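You operate a simulated robot arm through the tools that you are given. There is no shell and no other tool.

You are at the controls of a simulated robot arm. One attempt, no reset.

## Task
Stack the 92 mm carton from the top of the check bench on top of the 76 mm carton. Then stack the 72 mm gauge block from the top of the check bench on top of the 56 mm gauge block. Then put the round bottle from the top of the check bench in the green crate there. Then take the green frame and put it on the top of the store bench. Then fetch the can from the top of the check bench and stand it on the drip plate of the blower box. Then take the sleeved waisted bottle and leave it on the work tag. Do these in the order given. Set down upright: can, sleeved waisted bottle.

Only the result counts: the job must be done as asked and must still hold three seconds after the hand-in. Knocking over, shifting, dropping, spilling or breaking anything else fails it.

## Robot
A 6-joint arm with a two-finger parallel gripper on a trunk, on a base that moves. Base frame: it is fixed to the floor where the robot stands at the start and does not move with it; the origin is under the middle of the robot, x ahead of it, y to its left, z up; the surface under the hand at the start is at about z = 0.871. Lengths are in m, angles in degrees, forces in N, time in s.
It reaches about 1.347 m from its shoulder. Its first joint turns from -166.0 to 166.0 degrees. Places, roughly: can [0.75, -1.25, 1]; carton [0.75, 0, 1]; drip plate of the blower box (31x15 cm) [2, 3.04, 0.88]; gauge block [0.75, -0.25, 1]; green crate (24x18x9 cm) [0.8, -1, 0.9]; green frame [0.5, -1, 0.75]; round bottle [0.75, -0.75, 1]; sleeved waisted bottle [1.5, -1.25, 1]; top of the store bench [-1.3, -0.7, 0.9]; work tag [1.5, 2.75, 0.75]. Payload 3.91 kg.
The TCP is the grasp point between the finger pads, 0.03 m short of the fingertips. In the tool frame z runs along the fingers and y along their closing line. The gripper opens to 0.11 m. The fingers are 0.02 m wide and 0.01 m thick; the gripper's body (0.048 by 0.112 m) begins 0.055 m behind the TCP.
Orientation is that of the tool frame in the base frame, as a unit quaternion [x, y, z, w]. With the fingers straight down and closing along the base's y, the tool's x points along the base's -x, its y along +y and its z along -z.

## Interface
- The arm moves only by the tool send_rows. Its argument "rows" is a list of rows, each an object (a shift or turn left out is 0, a gripper value left out holds the last) with "linear": the shift along the tool's x, y, z in m, a list of three; "rot": the turn, a rotation vector about the tool's x, y, z in degrees, a list of three; "hand": the gripper command, from -1 (fully open) to 1 (shut), values between in proportion. In form: [{"linear": [tx, ty, tz], "rot": [rx, ry, rz], "hand": hand}, ...]. A call has 1 to 20 rows; each row shifts and turns the commanded pose from where the row before left it, along the tool's axes as they then stand. Each row takes 0.2 s and may step no farther than 0.05 m and 8.6 degrees from the row before; otherwise, or with a gripper value out of range, the whole call is refused. Where a pose cannot be reached the arm comes as near as it can. A force on the tool above 40 N (or 10 N above the force at the start of the call, whichever is more), or a blocked arm, ends the call early, and 0.2 s more pass. The fingers move at their own pace (about 0.108 m/s each) and stop on an object; they squeeze with about 21 N. The grip force told is the motor's: it shows also when the fingers shut on nothing. Time passes only in rows, and 0.2 s behind the last, so rows that do not move let the fingers close. It gives the time, the measured TCP pose, the force on the tool (base axes), the opening and the grip force at its end, in the units of the frame above (readings bear some noise), with the torque about the TCP (base axes, N m) and any sound that the robot's microphone picked up, and new pictures: "show" is both (left out), scene, wrist or none.
- Cameras (640 x 400 px; columns grow to the right, rows downward): "scene" is now at [0.5686, -0.4491, 1.3612]; the picture's right is [0.00, -0.17, 0.99], its down [-0.92, 0.38, 0.07] and it looks along [-0.38, -0.91, -0.16] (base axes); focal length 214 px, centre (320, 200). "wrist" rides on the gripper at [0.072, 0.017, -0.103] in the tool frame; the picture's right is [-0.23, 0.97, 0.00], its down [-0.76, -0.18, -0.62] and it looks along [-0.61, -0.14, 0.78] (tool axes); focal length 222 px, centre (320, 200). There is no depth. A picture from a camera that has moved, and an enlarged one, comes with that camera's place and axes in the base frame and with its lens. The place of the scene camera against the robot may be out by one fixed shift of up to 0.025 m in any direction.
- drive_base(legs): drives the robot by 1 to 6 legs, each [ahead, left, turn to the left] in m, m and degrees, along the robot's own axes; the way and the turn of a leg run together, so that a leg with both is an arc; at most 1.5 m and 180 degrees a leg. The arm and the cameras ride along, it lands a little off, and it stops where it bumps. It gives what a move gives, and a new picture of the scene camera.
- turn_head(pan, tilt): turns the head with the scene camera to pan (to the left, within 80 degrees either way) and tilt (down, from -29 to 69), counted from straight ahead of the robot. It gives what a move gives, and a new picture of the scene camera.
- zoom(camera, box): a new picture of the part [left, top, right, bottom] of that camera's present view, enlarged. The clock stands still meanwhile.
- sign_off(): hands the job in; it is judged then, once.

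Nothing tells you exact positions but the pictures and the camera data. Unless the task says otherwise, let go and move clear before handing in.

The tools are called after "Call:" as name(argument=value, ...) on one line, values as JSON. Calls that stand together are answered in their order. send_rows: Moves the arm, as the interface text tells. Its arguments: {"type":"object","properties":{"rows":{"type":"array","items":{"type":"object","properties":{"linear":{"type":"array","items":{"type":"number"}},"rot":{"type":"array","items":{"type":"number"}},"hand":{"type":"number"}}}},"show":{"type":"string","enum":["both","scene","wrist","none"]}},"required":["rows"]} The other tools are called the same way: drive_base (legs) drives the base; turn_head (pan, tilt) turns the head that bears the scene camera; zoom (camera, box) takes an enlarged picture of a part of a camera's view; sign_off () hands the job in.

At the start:

```text
time_s: 0.0
eef_pos: [0.5089, -0.3505, 1.237]
tool_rot: [0.0, 1.0, 0.0, 0.0]
contact_force: [-0.1, -0.8, 0.2]
ft_torque: [0.01, -0.01, 0.02]
gripper_width: 0.1098
grip_force: 0.0
robot x, y, heading: [-0.0013, -0.0013, 0.1]
head pan, tilt (commanded): [-80.2, 22.6]
```

scene: 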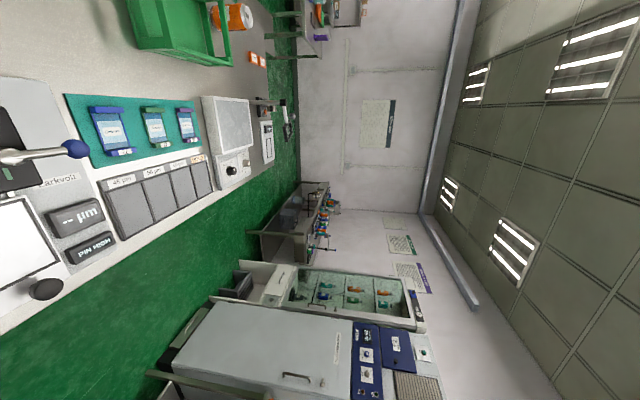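
wrist: 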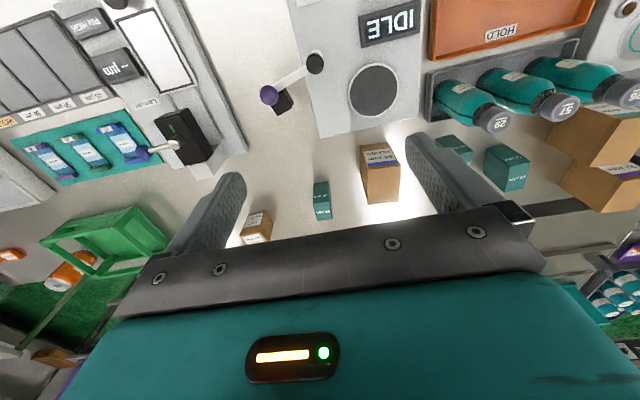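

I see a bench ahead with cartons, gauge blocks, bottles and a green crate; the scene camera is rolled by about 90 degrees. I'll first look around with the head to find every object.

Call:
turn_head(pan=0, tilt=40)

Call:
zoom(camera="wrist", box=[0, 0, 640, 400])

```text
time_s: 1.5
eef_pos: [0.5083, -0.3508, 1.2372]
tool_rot: [0.0, 1.0, 0.0, -0.001]
contact_force: [-0.5, 0.7, 0.9]
ft_torque: [-0.02, -0.01, 0.0]
gripper_width: 0.1101
grip_force: 0.0
robot x, y, heading: [-0.0003, 0.0008, 0.0]
head pan, tilt (commanded): [0.0, 40.0]
camera scene: at [0.5414, -0.3579, 1.2919], right [0.0, -1.0, 0.0], down [-0.77, 0.0, 0.64], along [-0.64, 0.0, -0.77], focal length 214 px, centre (320, 200)
```

scene: 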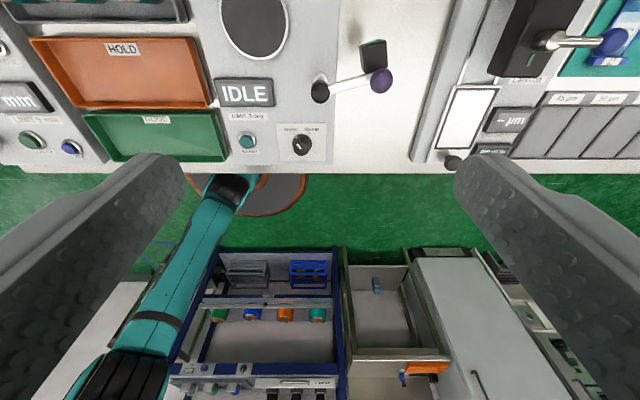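

```text
1.00 times, centred on (320, 200) of wrist (not enlarged: the box is as wide or as high as the picture)
camera zoom: at [0.4368, -0.3343, 1.34], right [0.23, 0.97, 0.0], down [0.76, -0.18, 0.62], along [0.61, -0.14, -0.78], focal length 222 px, centre (320, 200)
```

zoom: 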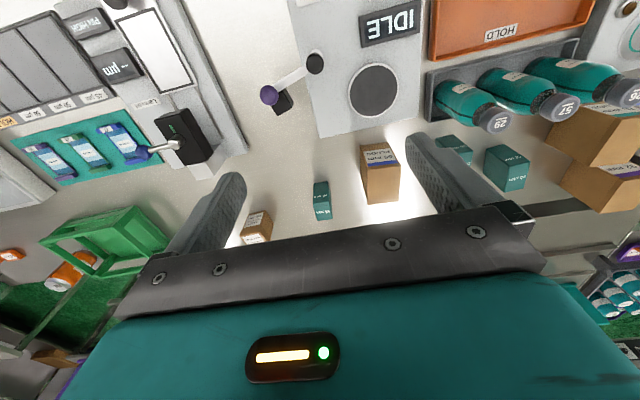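

The scene camera turns out to ride by the gripper (head "forward" is along the tool's z). I'll zoom into the wrist view to identify cartons, blocks and bottles.

Call:
zoom(camera="wrist", box=[420, 80, 640, 220])

Call:
zoom(camera="wrist", box=[220, 120, 440, 260])

Call:
zoom(camera="wrist", box=[0, 180, 200, 380])

Call:
turn_head(pan=0, tilt=-29)

```text
2.86 times, centred on (530, 150) of wrist
camera zoom: at [0.4368, -0.3343, 1.34], right [0.23, 0.97, 0.0], down [0.76, -0.18, 0.62], along [0.61, -0.14, -0.78], focal length 635 px, centre (-280, 343)
```

zoom: 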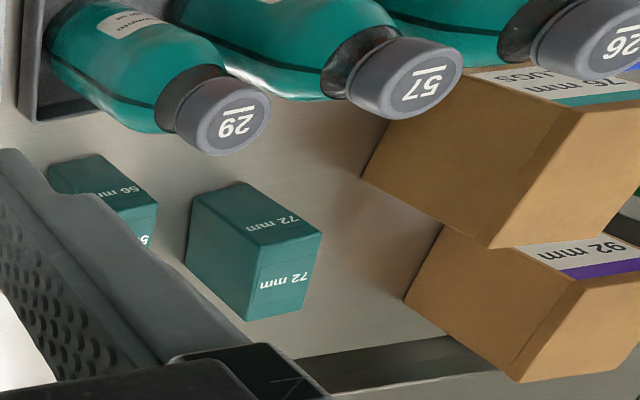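

```text
2.86 times, centred on (330, 190) of wrist
camera zoom: at [0.4368, -0.3343, 1.34], right [0.23, 0.97, 0.0], down [0.76, -0.18, 0.62], along [0.61, -0.14, -0.78], focal length 635 px, centre (291, 229)
```

zoom: 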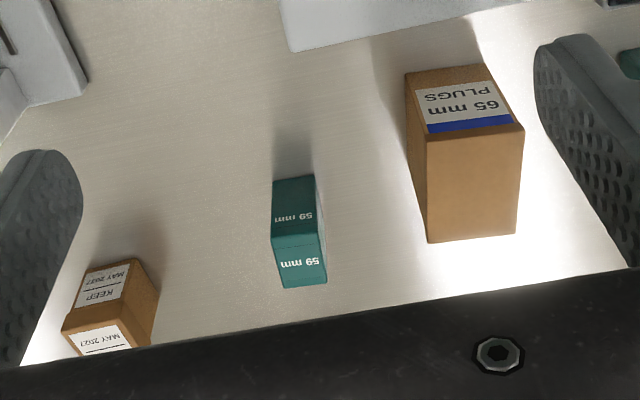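

```text
2.00 times, centred on (100, 280) of wrist
camera zoom: at [0.4368, -0.3343, 1.34], right [0.23, 0.97, 0.0], down [0.76, -0.18, 0.62], along [0.61, -0.14, -0.78], focal length 444 px, centre (760, 40)
```

zoom: 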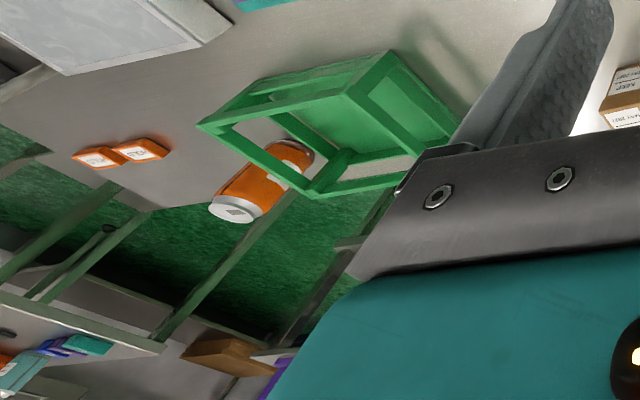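

```text
time_s: 2.9
eef_pos: [0.509, -0.351, 1.2375]
tool_rot: [0.0, 1.0, 0.0, 0.001]
contact_force: [-0.3, -0.3, 0.4]
ft_torque: [-0.03, 0.01, -0.01]
gripper_width: 0.1101
grip_force: 0.0
robot x, y, heading: [0.0003, -0.0043, 0.2]
head pan, tilt (commanded): [0.0, -28.6]
camera scene: at [0.6452, -0.3578, 1.3099], right [0.0, -1.0, 0.0], down [-0.88, 0.0, -0.48], along [0.48, 0.0, -0.88], focal length 214 px, centre (320, 200)
```

scene: 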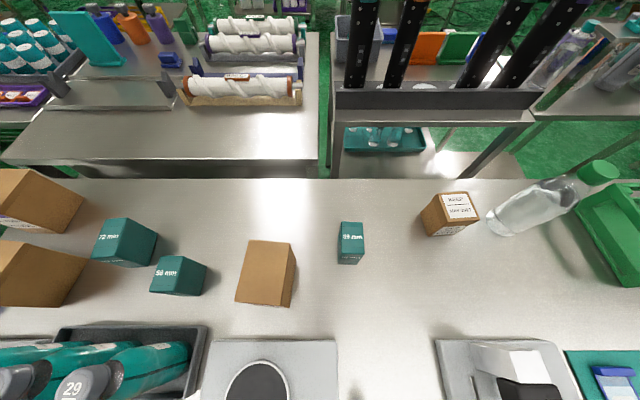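

The bench ahead has the 76/92 mm cartons at left, gauge blocks 72, 56, 59, a 65 mm carton, a KEEP carton and a clear round bottle with a green cap next to the green crate. I'll zoom to measure them and look both ways.

Call:
zoom(camera="scene", box=[0, 150, 220, 400])

Call:
zoom(camera="scene", box=[400, 130, 640, 340])

Call:
zoom(camera="scene", box=[0, 0, 320, 180])

Call:
zoom(camera="scene", box=[320, 0, 640, 180])

Call:
turn_head(pan=-45, tilt=-29)

Call:
turn_head(pan=45, tilt=-29)

```text
1.60 times, centred on (110, 275) of scene
camera zoom: at [0.6452, -0.3578, 1.3099], right [0.0, -1.0, 0.0], down [-0.88, 0.0, -0.48], along [0.48, 0.0, -0.88], focal length 343 px, centre (656, 80)
```

zoom: 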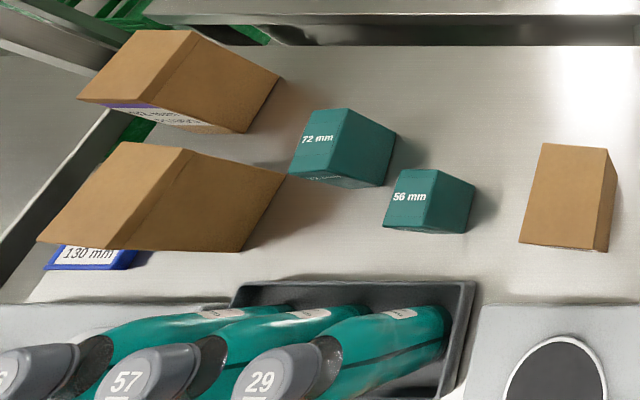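

```text
1.90 times, centred on (520, 235) of scene
camera zoom: at [0.6452, -0.3578, 1.3099], right [0.0, -1.0, 0.0], down [-0.88, 0.0, -0.48], along [0.48, 0.0, -0.88], focal length 408 px, centre (-61, 133)
```

zoom: 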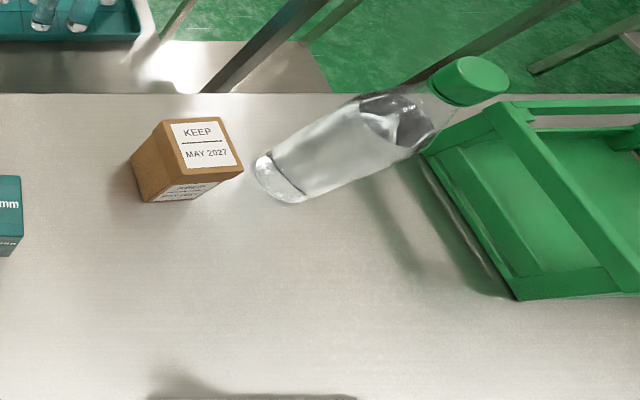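

```text
2.00 times, centred on (160, 90) of scene
camera zoom: at [0.6452, -0.3578, 1.3099], right [0.0, -1.0, 0.0], down [-0.88, 0.0, -0.48], along [0.48, 0.0, -0.88], focal length 429 px, centre (640, 420)
```

zoom: 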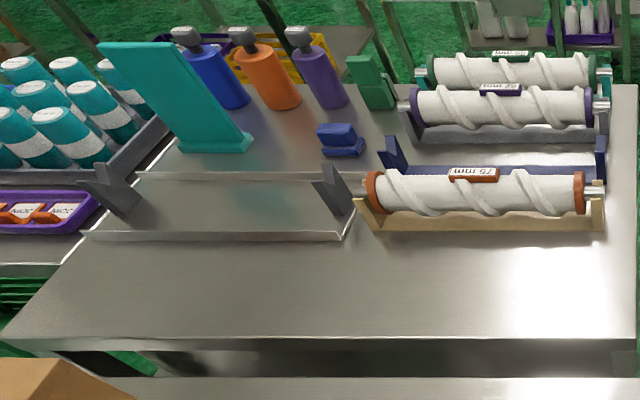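

```text
2.00 times, centred on (480, 90) of scene
camera zoom: at [0.6452, -0.3578, 1.3099], right [0.0, -1.0, 0.0], down [-0.88, 0.0, -0.48], along [0.48, 0.0, -0.88], focal length 429 px, centre (0, 420)
```

zoom: 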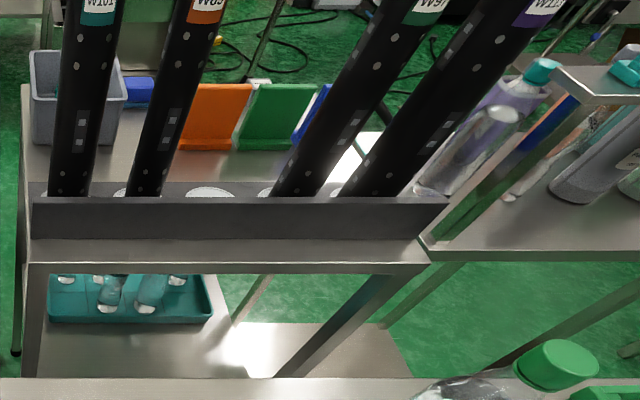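

```text
time_s: 4.0
eef_pos: [0.5087, -0.3512, 1.2366]
tool_rot: [0.0, 1.0, 0.0, 0.0]
contact_force: [-0.7, 0.1, -0.3]
ft_torque: [-0.02, -0.02, 0.0]
gripper_width: 0.1099
grip_force: 0.1
robot x, y, heading: [-0.002, -0.0011, 0.1]
head pan, tilt (commanded): [-45.0, -28.6]
camera scene: at [0.6452, -0.4051, 1.3295], right [0.0, -0.71, 0.71], down [-0.88, -0.34, -0.34], along [0.48, -0.62, -0.62], focal length 214 px, centre (320, 200)
```

scene: 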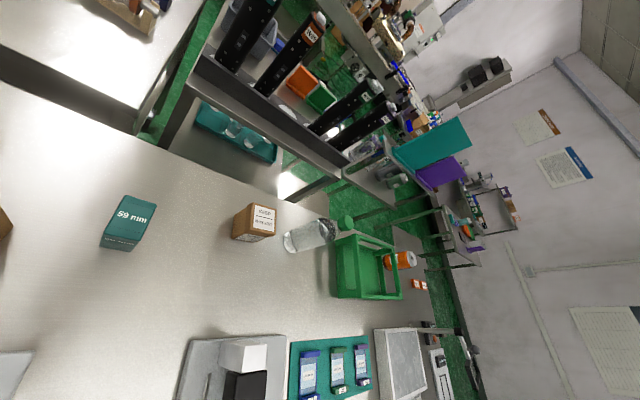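

```text
time_s: 5.7
eef_pos: [0.5108, -0.351, 1.2375]
tool_rot: [-0.001, 1.0, 0.0, 0.0]
contact_force: [-0.8, -0.2, -0.2]
ft_torque: [0.0, 0.04, -0.03]
gripper_width: 0.1098
grip_force: 0.1
robot x, y, heading: [0.0006, -0.0017, 0.2]
head pan, tilt (commanded): [45.0, -28.6]
camera scene: at [0.6452, -0.3105, 1.3295], right [0.0, -0.71, -0.71], down [-0.88, 0.34, -0.34], along [0.48, 0.62, -0.62], focal length 214 px, centre (320, 200)
```

scene: 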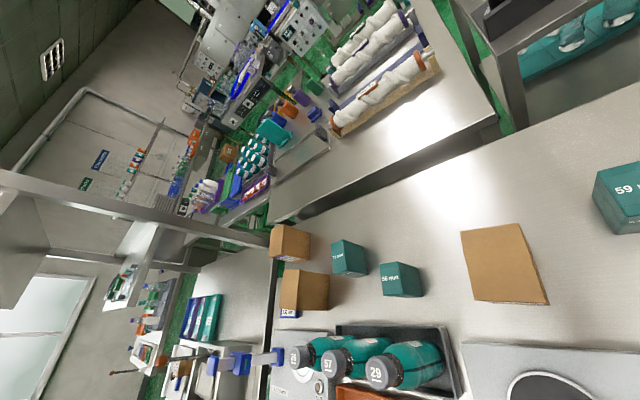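

I have first estimates: 92 mm carton near (0.85, 0.24), 76 mm carton near (0.71, 0.15). I still need to find the green frame, the can and the sleeved bottle, so I'll look to the right side.

Call:
turn_head(pan=-50, tilt=0)

Call:
zoom(camera="scene", box=[160, 0, 480, 200])

Call:
zoom(camera="scene", box=[160, 200, 480, 400])

Call:
turn_head(pan=-70, tilt=-29)

Call:
zoom(camera="scene", box=[0, 0, 320, 200])

Call:
zoom(camera="scene", box=[100, 160, 420, 400])

```text
time_s: 7.4
eef_pos: [0.5082, -0.3512, 1.236]
tool_rot: [0.001, 1.0, 0.001, 0.0]
contact_force: [-0.7, 0.0, -0.3]
ft_torque: [-0.01, -0.01, 0.0]
gripper_width: 0.1098
grip_force: 0.0
robot x, y, heading: [0.0019, 0.0005, -0.0]
head pan, tilt (commanded): [-50.0, 0.0]
camera scene: at [0.6051, -0.4267, 1.319], right [0.0, -0.64, 0.77], down [-1.0, 0.0, 0.0], along [0.0, -0.77, -0.64], focal length 214 px, centre (320, 200)
```

scene: 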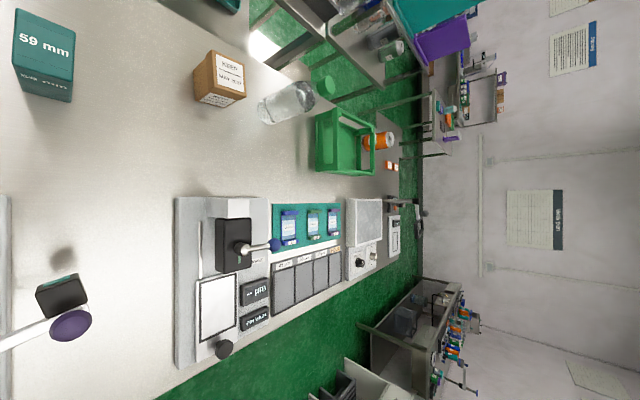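

```text
2.00 times, centred on (320, 100) of scene
camera zoom: at [0.6051, -0.4267, 1.319], right [0.0, -0.64, 0.77], down [-1.0, 0.0, 0.0], along [0.0, -0.77, -0.64], focal length 429 px, centre (320, 400)
```

zoom: 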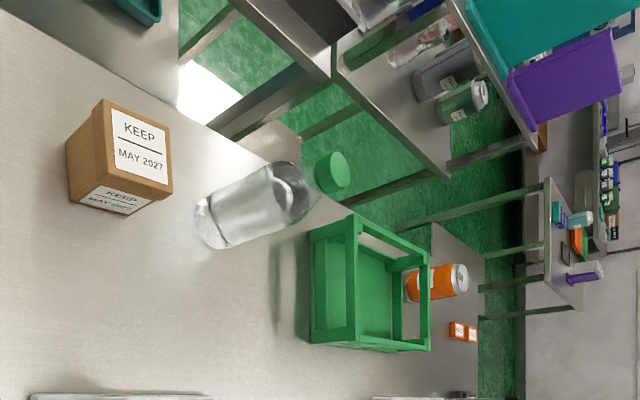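

```text
2.00 times, centred on (320, 300) of scene
camera zoom: at [0.6051, -0.4267, 1.319], right [0.0, -0.64, 0.77], down [-1.0, 0.0, 0.0], along [0.0, -0.77, -0.64], focal length 429 px, centre (320, 0)
```

zoom: 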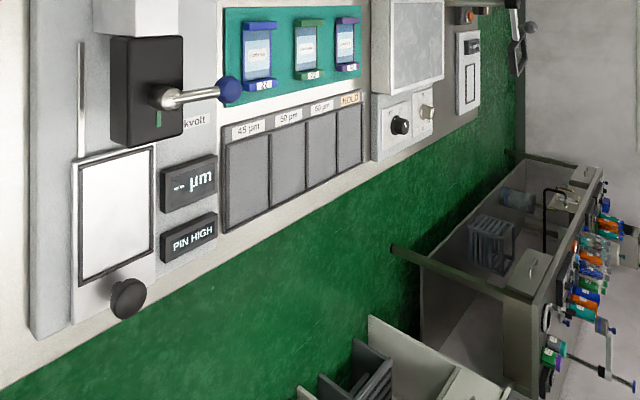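

```text
time_s: 8.3
eef_pos: [0.508, -0.3513, 1.2372]
tool_rot: [0.001, 1.0, 0.0, 0.0]
contact_force: [0.6, 0.3, 0.1]
ft_torque: [0.02, 0.03, -0.03]
gripper_width: 0.1102
grip_force: 0.1
robot x, y, heading: [0.0029, -0.0023, -0.1]
head pan, tilt (commanded): [-70.0, -28.6]
camera scene: at [0.6451, -0.4208, 1.354], right [0.0, -0.34, 0.94], down [-0.88, -0.45, -0.16], along [0.48, -0.82, -0.3], focal length 214 px, centre (320, 200)
```

scene: 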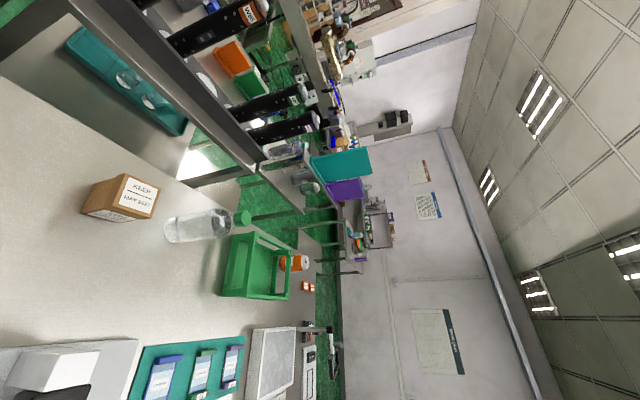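

```text
2.00 times, centred on (160, 100) of scene
camera zoom: at [0.6451, -0.4208, 1.354], right [0.0, -0.34, 0.94], down [-0.88, -0.45, -0.16], along [0.48, -0.82, -0.3], focal length 429 px, centre (640, 400)
```

zoom: 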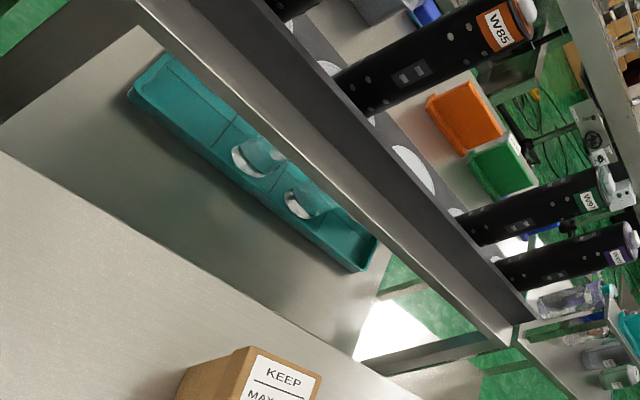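

```text
1.67 times, centred on (260, 280) of scene
camera zoom: at [0.6451, -0.4208, 1.354], right [0.0, -0.34, 0.94], down [-0.88, -0.45, -0.16], along [0.48, -0.82, -0.3], focal length 358 px, centre (420, 67)
```

zoom: 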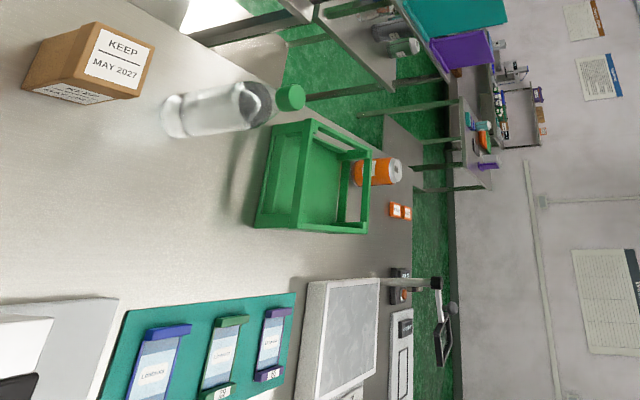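

The green frame is the middle one of three frames on the teal mat near (0.5, −0.9); the can is orange beyond the crate. Now I move the hand over the 92 mm carton to measure it more exactly.

Call:
send_rows(rows=[{"linear": [-0.0225, 0.0392, 0.002], "hand": -1}, {"linear": [-0.0225, 0.0392, 0.002]}, {"linear": [-0.0225, 0.0392, 0.002]}, {"linear": [-0.0225, 0.0392, 0.002]}, {"linear": [-0.0225, 0.0392, 0.002]}, {"linear": [-0.0225, 0.0392, 0.002]}, {"linear": [-0.0225, 0.0392, 0.002]}, {"linear": [-0.0225, 0.0392, 0.002]}, {"linear": [-0.0225, 0.0392, 0.002]}, {"linear": [-0.0225, 0.0392, 0.002]}, {"linear": [-0.0225, 0.0392, 0.002]}, {"linear": [-0.0225, 0.0392, 0.002]}, {"linear": [-0.0225, 0.0392, 0.002]}, {"linear": [-0.0225, 0.0392, 0.002]}, {"linear": [-0.0225, 0.0392, 0.002]}, {"linear": [0, 0, 0]}], show="wrist")

Call:
turn_head(pan=0, tilt=0)

```text
time_s: 11.7
eef_pos: [0.8407, 0.2343, 1.1992]
tool_rot: [0.0, 1.0, 0.0, 0.002]
contact_force: [0.7, 0.3, -0.6]
ft_torque: [0.02, 0.0, 0.0]
gripper_width: 0.1098
grip_force: 0.2
out of reach, approached as far as the arm can: row 15
robot x, y, heading: [-0.0008, -0.0013, -0.1]
head pan, tilt (commanded): [-70.0, -28.6]
camera wrist: at [0.7698, 0.2518, 1.3015], right [0.23, 0.97, 0.0], down [0.76, -0.18, 0.63], along [0.61, -0.14, -0.78], focal length 222 px, centre (320, 200)
```

wrist: 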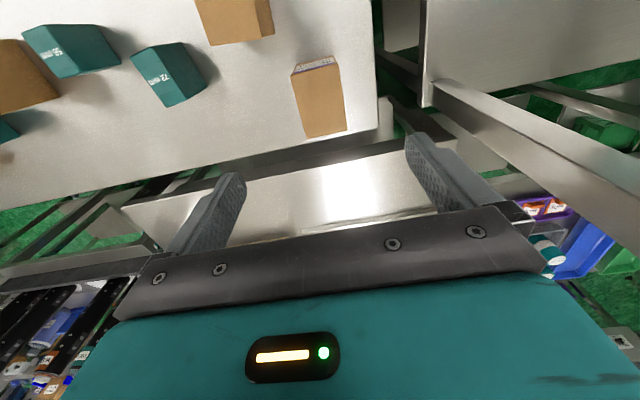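

```text
time_s: 13.2
eef_pos: [0.8418, 0.2348, 1.2001]
tool_rot: [0.0, 1.0, 0.001, 0.002]
contact_force: [-0.5, 0.1, -0.1]
ft_torque: [0.01, 0.02, 0.03]
gripper_width: 0.1097
grip_force: 0.0
robot x, y, heading: [-0.0023, 0.0009, -0.2]
head pan, tilt (commanded): [0.0, 0.0]
camera scene: at [0.9383, 0.2278, 1.2494], right [0.0, -1.0, 0.0], down [-1.0, 0.0, 0.0], along [0.0, 0.0, -1.0], focal length 214 px, centre (320, 200)
```

scene: 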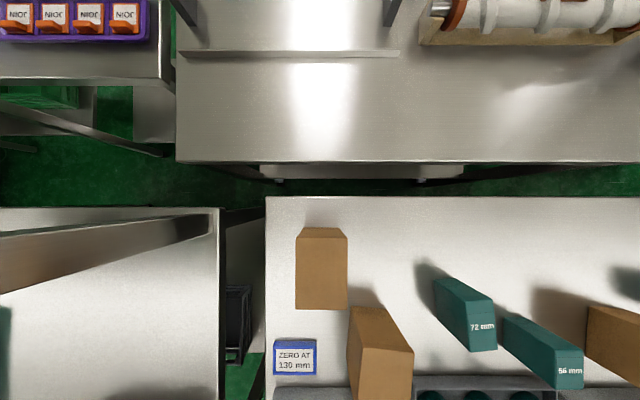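

The hand is at about (0.842, 0.235) over the 92 mm carton and this seems near the reach limit. I'll zoom in to measure both cartons from straight above.

Call:
zoom(camera="scene", box=[240, 200, 440, 400])

Call:
zoom(camera="wrist", box=[180, 0, 420, 150])

```text
2.00 times, centred on (340, 300) of scene
camera zoom: at [0.9383, 0.2278, 1.2494], right [0.0, -1.0, 0.0], down [-1.0, 0.0, 0.0], along [0.0, 0.0, -1.0], focal length 429 px, centre (280, 0)
```

zoom: 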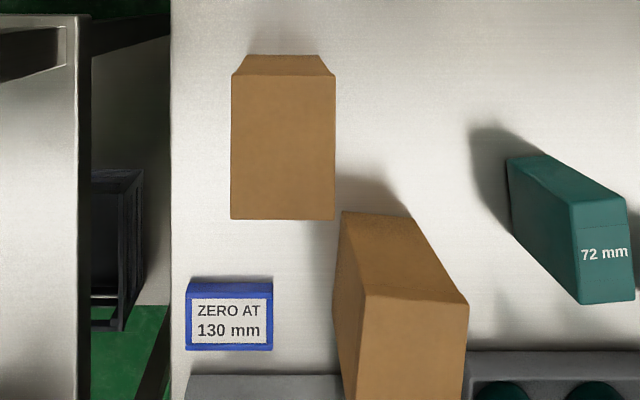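

```text
2.67 times, centred on (300, 75) of wrist
camera zoom: at [0.7697, 0.2513, 1.3017], right [0.23, 0.97, 0.0], down [0.76, -0.18, 0.63], along [0.61, -0.14, -0.78], focal length 592 px, centre (373, 533)
```

zoom: 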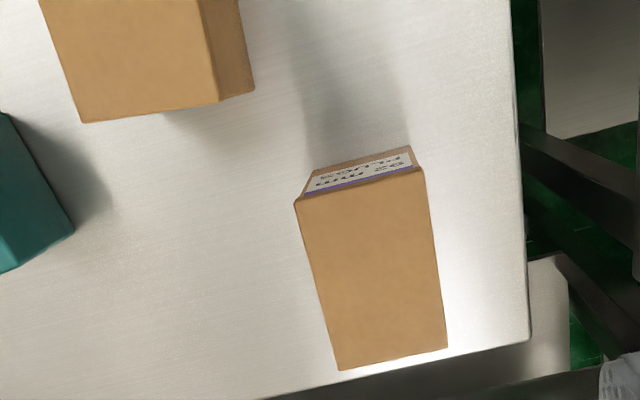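

The 92 mm carton measures about 65 mm wide along y and lies near (0.86, 0.23) by the wrist camera, a bit off the scene camera's value. I'll back up to see both cartons together and measure the 76 mm carton's place and turn.

Call:
send_rows(rows=[{"linear": [0.04, -0.005, -0.017]}, {"linear": [0.04, -0.005, -0.017]}, {"linear": [0.04, -0.005, -0.017]}, {"linear": [0.04, -0.005, -0.017]}, {"linear": [0.04, -0.005, -0.017]}, {"linear": [0.04, -0.005, -0.017]}, {"linear": [0, 0, 0]}], show="both")

Call:
zoom(camera="wrist", box=[200, 60, 440, 210])

Call:
zoom(camera="scene", box=[220, 80, 420, 280])

```text
time_s: 14.8
eef_pos: [0.5999, 0.204, 1.2974]
tool_rot: [0.0, 1.0, 0.0, 0.002]
contact_force: [1.0, 0.0, 0.4]
ft_torque: [0.04, -0.01, -0.03]
gripper_width: 0.1099
grip_force: 0.1
robot x, y, heading: [-0.0025, 0.0029, 0.1]
head pan, tilt (commanded): [0.0, 0.0]
camera scene: at [0.6962, 0.1983, 1.349], right [0.0, -1.0, 0.0], down [-1.0, 0.0, -0.01], along [0.01, 0.0, -1.0], focal length 214 px, centre (320, 200)
camera wrist: at [0.5275, 0.2217, 1.401], right [0.23, 0.97, 0.0], down [0.76, -0.18, 0.63], along [0.61, -0.14, -0.78], focal length 222 px, centre (320, 200)
```

scene: 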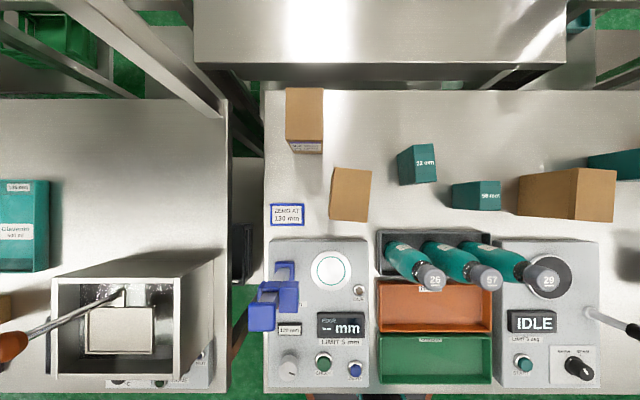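
wrist: 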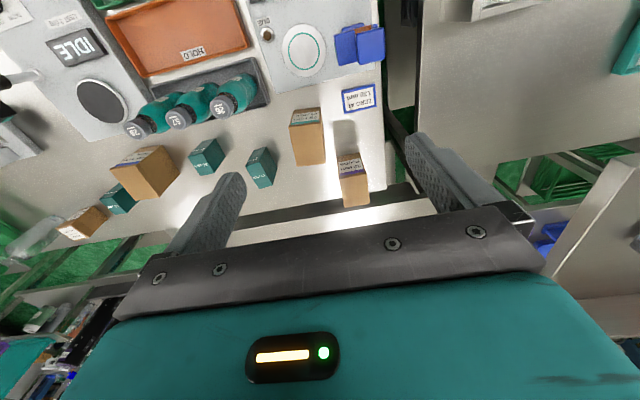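

```text
2.67 times, centred on (320, 135) of wrist
camera zoom: at [0.5275, 0.2217, 1.401], right [0.23, 0.97, 0.0], down [0.76, -0.18, 0.63], along [0.61, -0.14, -0.78], focal length 592 px, centre (320, 373)
```

zoom: 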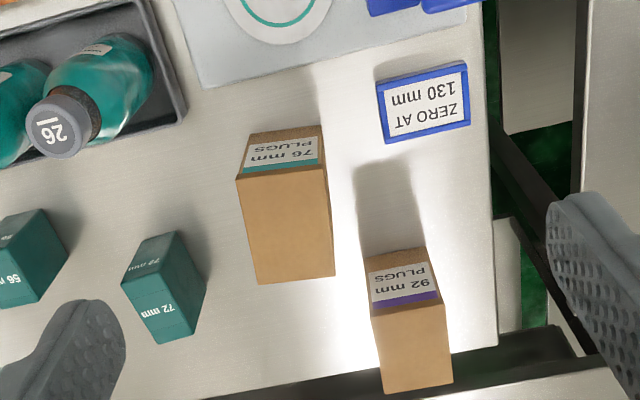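

```text
2.00 times, centred on (320, 180) of scene
camera zoom: at [0.6962, 0.1983, 1.349], right [0.0, -1.0, 0.0], down [-1.0, 0.0, -0.01], along [0.01, 0.0, -1.0], focal length 429 px, centre (320, 240)
```

zoom: 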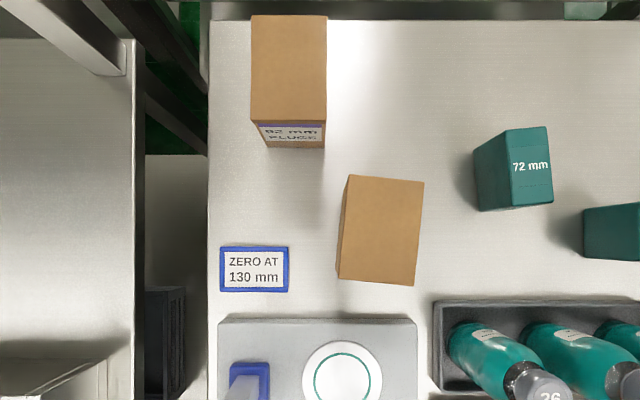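

There are instruments on the bench ("EDGE mm, LIMIT 5 mm", "ZERO AT 130 mm", "IDLE, LIMIT 5 deg"). I'll read them before going on, then measure the cartons.

Call:
zoom(camera="scene", box=[260, 230, 380, 400])

Call:
zoom(camera="scene", box=[370, 220, 640, 400])

Call:
zoom(camera="scene", box=[270, 80, 380, 230])

Call:
zoom(camera="wrist", box=[280, 90, 380, 215])

```text
2.35 times, centred on (320, 315) of scene
camera zoom: at [0.6962, 0.1983, 1.349], right [0.0, -1.0, 0.0], down [-1.0, 0.0, -0.01], along [0.01, 0.0, -1.0], focal length 505 px, centre (320, -71)
```

zoom: 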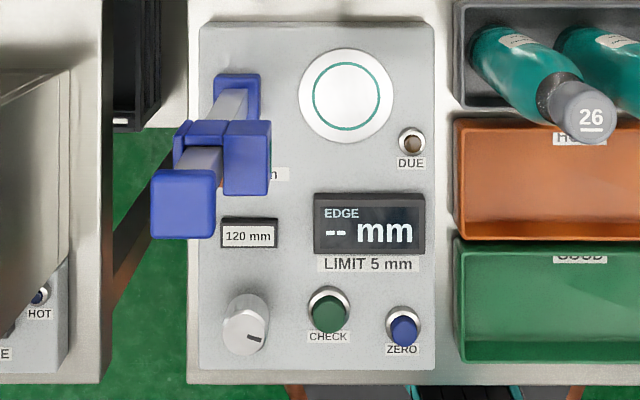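

```text
2.22 times, centred on (505, 310) of scene
camera zoom: at [0.6962, 0.1983, 1.349], right [0.0, -1.0, 0.0], down [-1.0, 0.0, -0.01], along [0.01, 0.0, -1.0], focal length 477 px, centre (-91, -44)
```

zoom: 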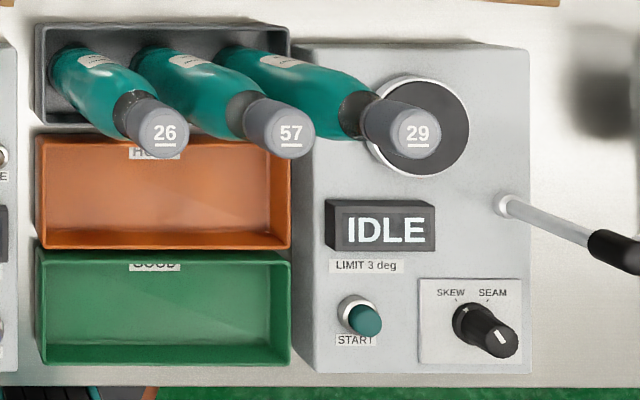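

```text
2.67 times, centred on (325, 155) of scene
camera zoom: at [0.6962, 0.1983, 1.349], right [0.0, -1.0, 0.0], down [-1.0, 0.0, -0.01], along [0.01, 0.0, -1.0], focal length 572 px, centre (307, 320)
```

zoom: 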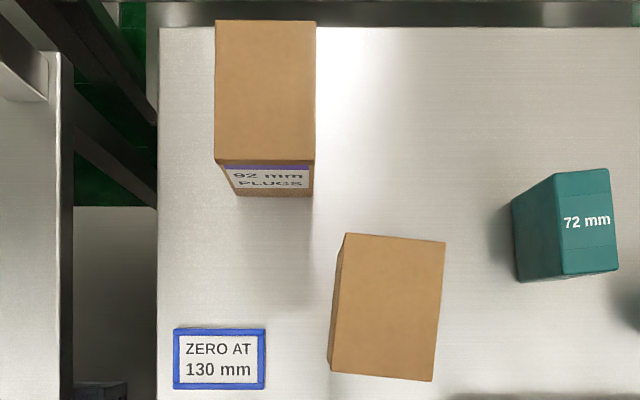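

```text
3.20 times, centred on (330, 152) of wrist
camera zoom: at [0.5275, 0.2217, 1.401], right [0.23, 0.97, 0.0], down [0.76, -0.18, 0.63], along [0.61, -0.14, -0.78], focal length 711 px, centre (288, 352)
```

zoom: 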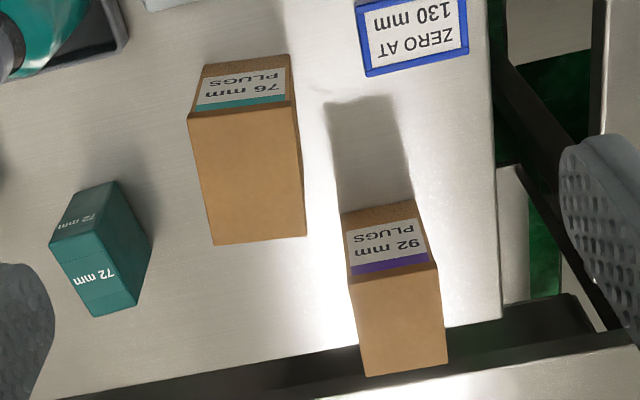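

Both cartons have the same footprint (about 65 × 91 mm, about 0.10 m tall): 92 mm at (0.857, 0.232) unturned, 76 mm at (0.718, 0.152) turned about −6°. I'll go over the 92 mm carton at moderate height and check the alignment.

Call:
send_rows(rows=[{"linear": [-0.0367, 0.0039, 0.0281], "rot": [0, 0.23, 0]}, {"linear": [-0.0367, 0.0039, 0.0281]}, {"linear": [-0.0367, 0.0039, 0.0281]}, {"linear": [-0.0367, 0.0039, 0.0281]}, {"linear": [-0.0367, 0.0039, 0.0281]}, {"linear": [-0.0367, 0.0039, 0.0281]}, {"linear": [-0.0367, 0.0039, 0.0281]}, {"linear": [0, 0, 0.04]}, {"linear": [0, 0, 0]}], show="both")

```text
time_s: 16.8
eef_pos: [0.8561, 0.2322, 1.059]
tool_rot: [0.001, 1.0, 0.001, -0.002]
contact_force: [-0.9, 0.2, 0.3]
ft_torque: [0.0, 0.02, -0.01]
gripper_width: 0.1098
grip_force: 0.1
robot x, y, heading: [0.0001, 0.0045, -0.2]
head pan, tilt (commanded): [0.0, 0.0]
camera scene: at [0.9518, 0.2261, 1.1082], right [0.0, -1.0, 0.0], down [-1.0, 0.0, 0.0], along [0.0, 0.0, -1.0], focal length 214 px, centre (320, 200)
camera wrist: at [0.7837, 0.2496, 1.1621], right [0.23, 0.97, 0.0], down [0.76, -0.18, 0.62], along [0.6, -0.14, -0.78], focal length 222 px, centre (320, 200)
```

scene: 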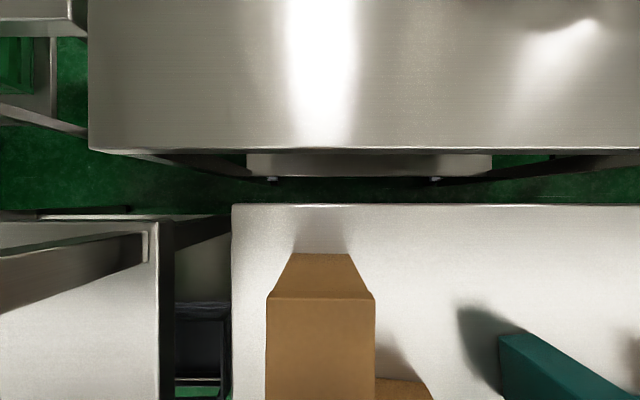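
wrist: 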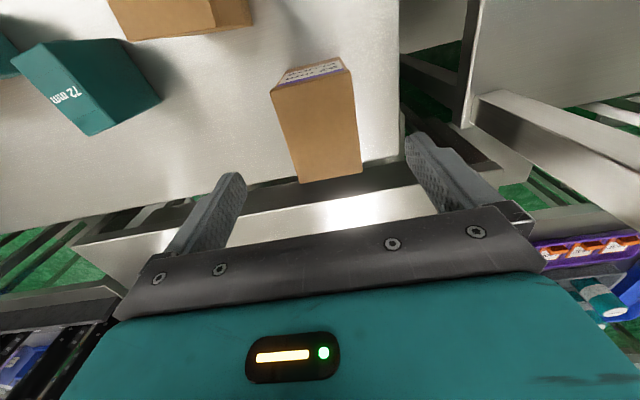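

The carton sits centred between the fingers in the wrist view (carton centre about (0.860, 0.233)). I'll go down and grip it.

Call:
send_rows(rows=[{"linear": [-0.003, 0.001, 0.03]}, {"linear": [0, 0, 0.03]}, {"linear": [0, 0, 0.03]}, {"linear": [0, 0, 0.029]}, {"linear": [0, 0, 0], "hand": 1}, {"linear": [0, 0, 0], "hand": 1}, {"linear": [0, 0, 0], "hand": 1}, {"linear": [0, 0, 0], "hand": 1}], show="wrist")

```text
time_s: 18.6
eef_pos: [0.8575, 0.2327, 0.9388]
tool_rot: [0.001, 1.0, 0.0, -0.001]
contact_force: [-0.4, -1.2, -0.1]
ft_torque: [0.04, -0.03, 0.04]
gripper_width: 0.065
grip_force: 20.7
robot x, y, heading: [-0.0014, -0.0005, 0.1]
head pan, tilt (commanded): [0.0, 0.0]
camera wrist: at [0.786, 0.2501, 1.0428], right [0.23, 0.97, 0.0], down [0.76, -0.18, 0.62], along [0.6, -0.14, -0.78], focal length 222 px, centre (320, 200)
```

wrist: 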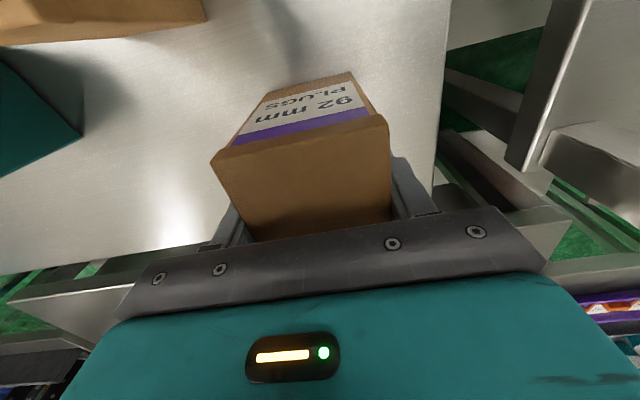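

The 92 mm carton is gripped (width 65 mm). I'll lift it, carry it over the 76 mm carton at about (0.720, 0.1525) and turn it to match.

Call:
send_rows(rows=[{"linear": [0, 0, -0.03], "hand": 1}, {"linear": [0, 0, -0.045]}, {"linear": [0, 0, -0.045]}, {"linear": [0, 0, -0.025]}, {"linear": [0.0348, -0.02, 0]}, {"linear": [0.0348, -0.02, 0]}, {"linear": [0.0348, -0.02, 0]}, {"linear": [0.0348, -0.02, 0]}, {"linear": [0, 0, 0], "rot": [0, 0, 5.8]}, {"linear": [0, 0, 0]}], show="both")

```text
time_s: 20.8
eef_pos: [0.7201, 0.1516, 1.0849]
tool_rot: [0.05, 0.999, 0.0, -0.002]
contact_force: [-0.1, 0.0, -2.4]
ft_torque: [-0.01, 0.02, 0.01]
gripper_width: 0.065
grip_force: 21.2
robot x, y, heading: [-0.0042, -0.001, -0.0]
head pan, tilt (commanded): [0.0, 0.0]
camera scene: at [0.8168, 0.1331, 1.1354], right [-0.1, -0.99, 0.0], down [-0.99, 0.1, 0.0], along [0.0, 0.0, -1.0], focal length 214 px, centre (320, 200)
camera wrist: at [0.6514, 0.1751, 1.1893], right [0.33, 0.95, 0.0], down [0.74, -0.25, 0.62], along [0.59, -0.2, -0.78], focal length 222 px, centre (320, 200)
```

scene: 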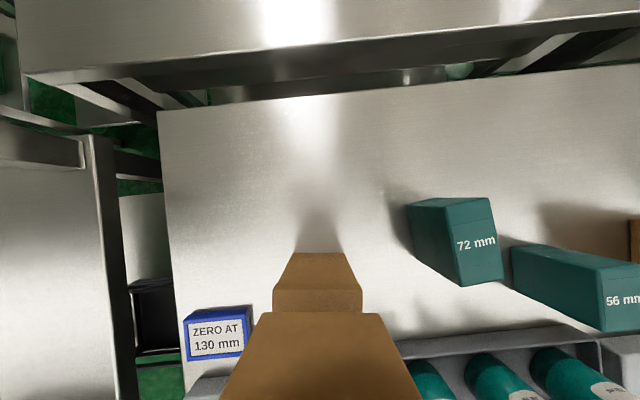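
wrist: 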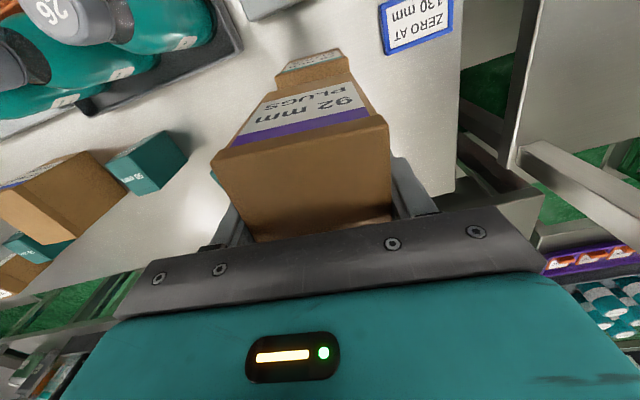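

The held carton is over the 76 mm carton. I'll zoom both views to check alignment before lowering.

Call:
zoom(camera="scene", box=[220, 230, 440, 400])

Call:
zoom(camera="wrist", box=[190, 30, 430, 180])

```text
2.35 times, centred on (330, 315) of scene
camera zoom: at [0.8168, 0.1331, 1.1354], right [-0.1, -0.99, 0.0], down [-0.99, 0.1, 0.0], along [0.0, 0.0, -1.0], focal length 505 px, centre (296, -71)
```

zoom: 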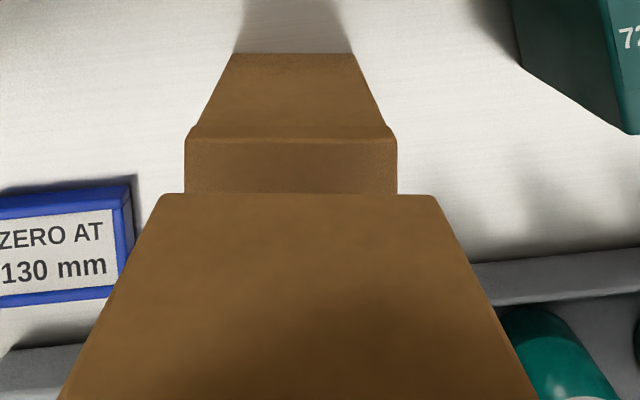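

```text
2.67 times, centred on (310, 105) of wrist
camera zoom: at [0.6514, 0.1751, 1.1893], right [0.33, 0.95, 0.0], down [0.74, -0.25, 0.62], along [0.59, -0.2, -0.78], focal length 592 px, centre (347, 453)
```

zoom: 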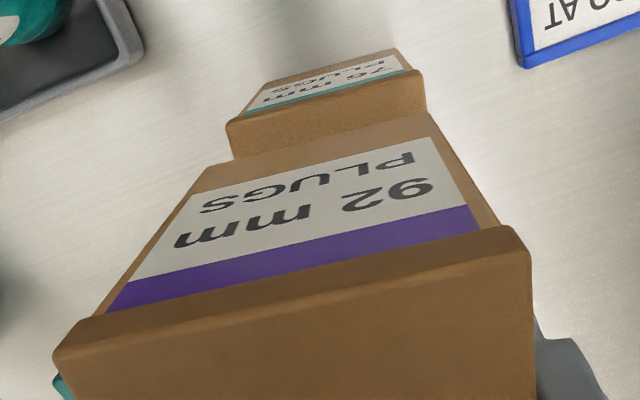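

Alignment is within 1–2 mm. I'll lower with small steps and watch the force.

Call:
send_rows(rows=[{"linear": [0.001, 0.0015, 0.018]}, {"linear": [0, 0, 0.014]}, {"linear": [0, 0, 0.003]}, {"linear": [0, 0, 0.002]}, {"linear": [0, 0, 0.002]}, {"linear": [0, 0, 0]}], show="scene")

```text
time_s: 22.1
eef_pos: [0.7197, 0.1551, 1.0493]
tool_rot: [0.051, 0.999, 0.0, -0.001]
contact_force: [3.7, 2.1, 9.0]
ft_torque: [0.23, -0.05, -0.07]
gripper_width: 0.0648
grip_force: 21.1
robot x, y, heading: [-0.0019, -0.0001, 0.1]
head pan, tilt (commanded): [0.0, 0.0]
camera scene: at [0.8156, 0.1373, 1.099], right [-0.1, -0.99, 0.0], down [-0.99, 0.1, 0.0], along [0.0, 0.0, -1.0], focal length 214 px, centre (320, 200)
```

scene: 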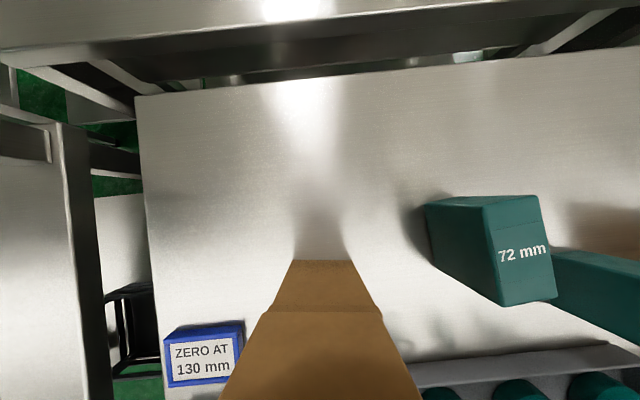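

Contact at about 11 N: the carton is seated on the 76 mm carton. I'll check, then release and rise.

Call:
zoom(camera="scene", box=[220, 240, 440, 400])

Call:
send_rows(rows=[{"linear": [0, 0, 0], "hand": -1}, {"linear": [0, 0, 0], "hand": -1}, {"linear": [0, 0, 0], "hand": -1}, {"linear": [0, 0, -0.02]}, {"linear": [0, 0, -0.04]}, {"linear": [0, 0, -0.04]}, {"linear": [0, 0, -0.04]}, {"linear": [0.04, -0.0, -0.02]}, {"linear": [0.04, 0, -0.02]}, {"linear": [0, 0, 0]}], show="both")

```text
2.50 times, centred on (330, 320) of scene
camera zoom: at [0.8156, 0.1373, 1.099], right [-0.1, -0.99, 0.0], down [-0.99, 0.1, 0.0], along [0.0, 0.0, -1.0], focal length 536 px, centre (295, -100)
```

zoom: 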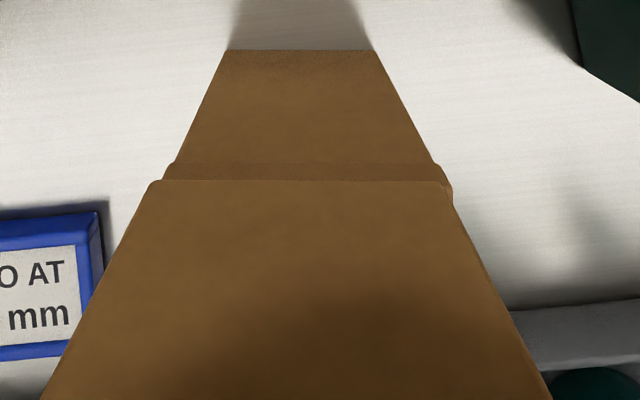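

```text
time_s: 24.4
eef_pos: [0.6396, 0.1616, 1.2283]
tool_rot: [0.051, 0.999, 0.0, -0.002]
contact_force: [-0.7, -0.7, -0.3]
ft_torque: [0.01, 0.02, -0.02]
gripper_width: 0.1102
grip_force: 0.0
robot x, y, heading: [0.0025, -0.0042, -0.0]
head pan, tilt (commanded): [0.0, 0.0]
camera scene: at [0.737, 0.143, 1.2783], right [-0.1, -0.99, 0.0], down [-0.99, 0.1, 0.0], along [0.0, 0.0, -1.0], focal length 214 px, centre (320, 200)
camera wrist: at [0.5715, 0.1849, 1.3321], right [0.32, 0.95, 0.0], down [0.74, -0.25, 0.62], along [0.59, -0.2, -0.78], focal length 222 px, centre (320, 200)
```

scene: 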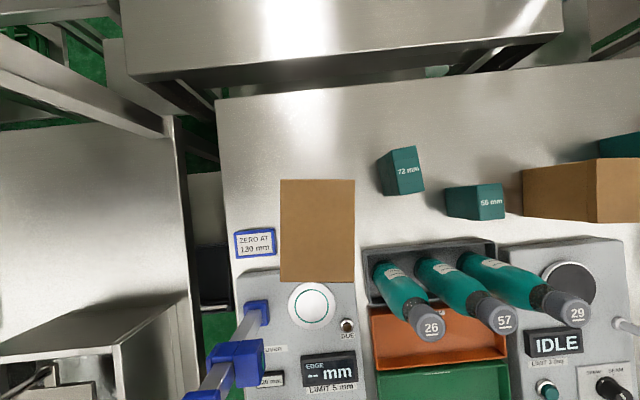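
wrist: 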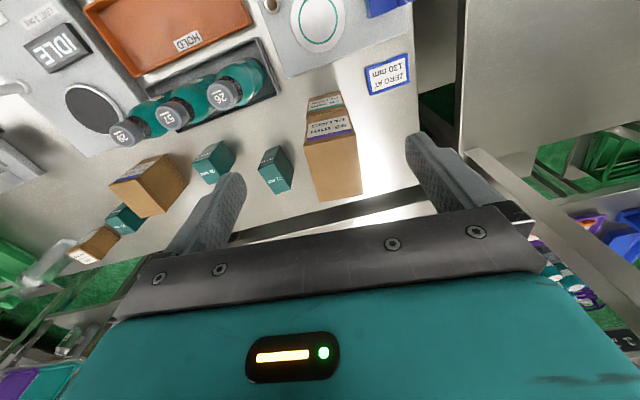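

The 92 mm carton stands on the 76 mm one. Next the gauge blocks: I'll zoom to measure the 72 mm and 56 mm blocks.

Call:
zoom(camera="scene", box=[350, 120, 530, 240])

Call:
zoom(camera="wrist", box=[170, 110, 350, 230])

```text
3.33 times, centred on (440, 180) of scene
camera zoom: at [0.737, 0.143, 1.2783], right [-0.1, -0.99, 0.0], down [-0.99, 0.1, 0.0], along [0.0, 0.0, -1.0], focal length 715 px, centre (-80, 267)
```

zoom: 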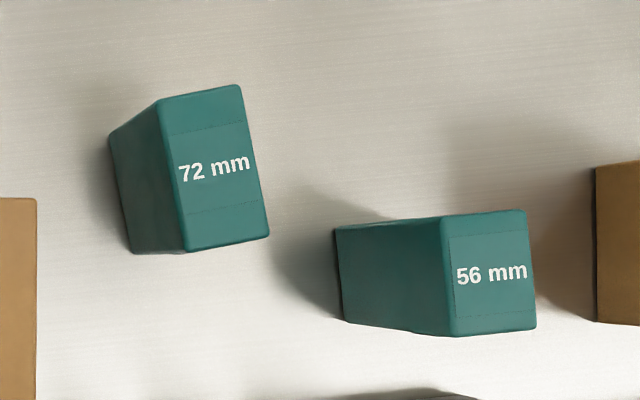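

```text
3.33 times, centred on (260, 170) of wrist
camera zoom: at [0.5715, 0.1849, 1.3321], right [0.32, 0.95, 0.0], down [0.74, -0.25, 0.62], along [0.59, -0.2, -0.78], focal length 740 px, centre (520, 300)
```

zoom: 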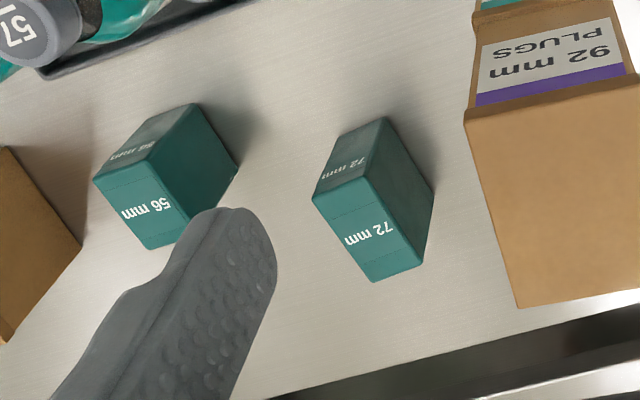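

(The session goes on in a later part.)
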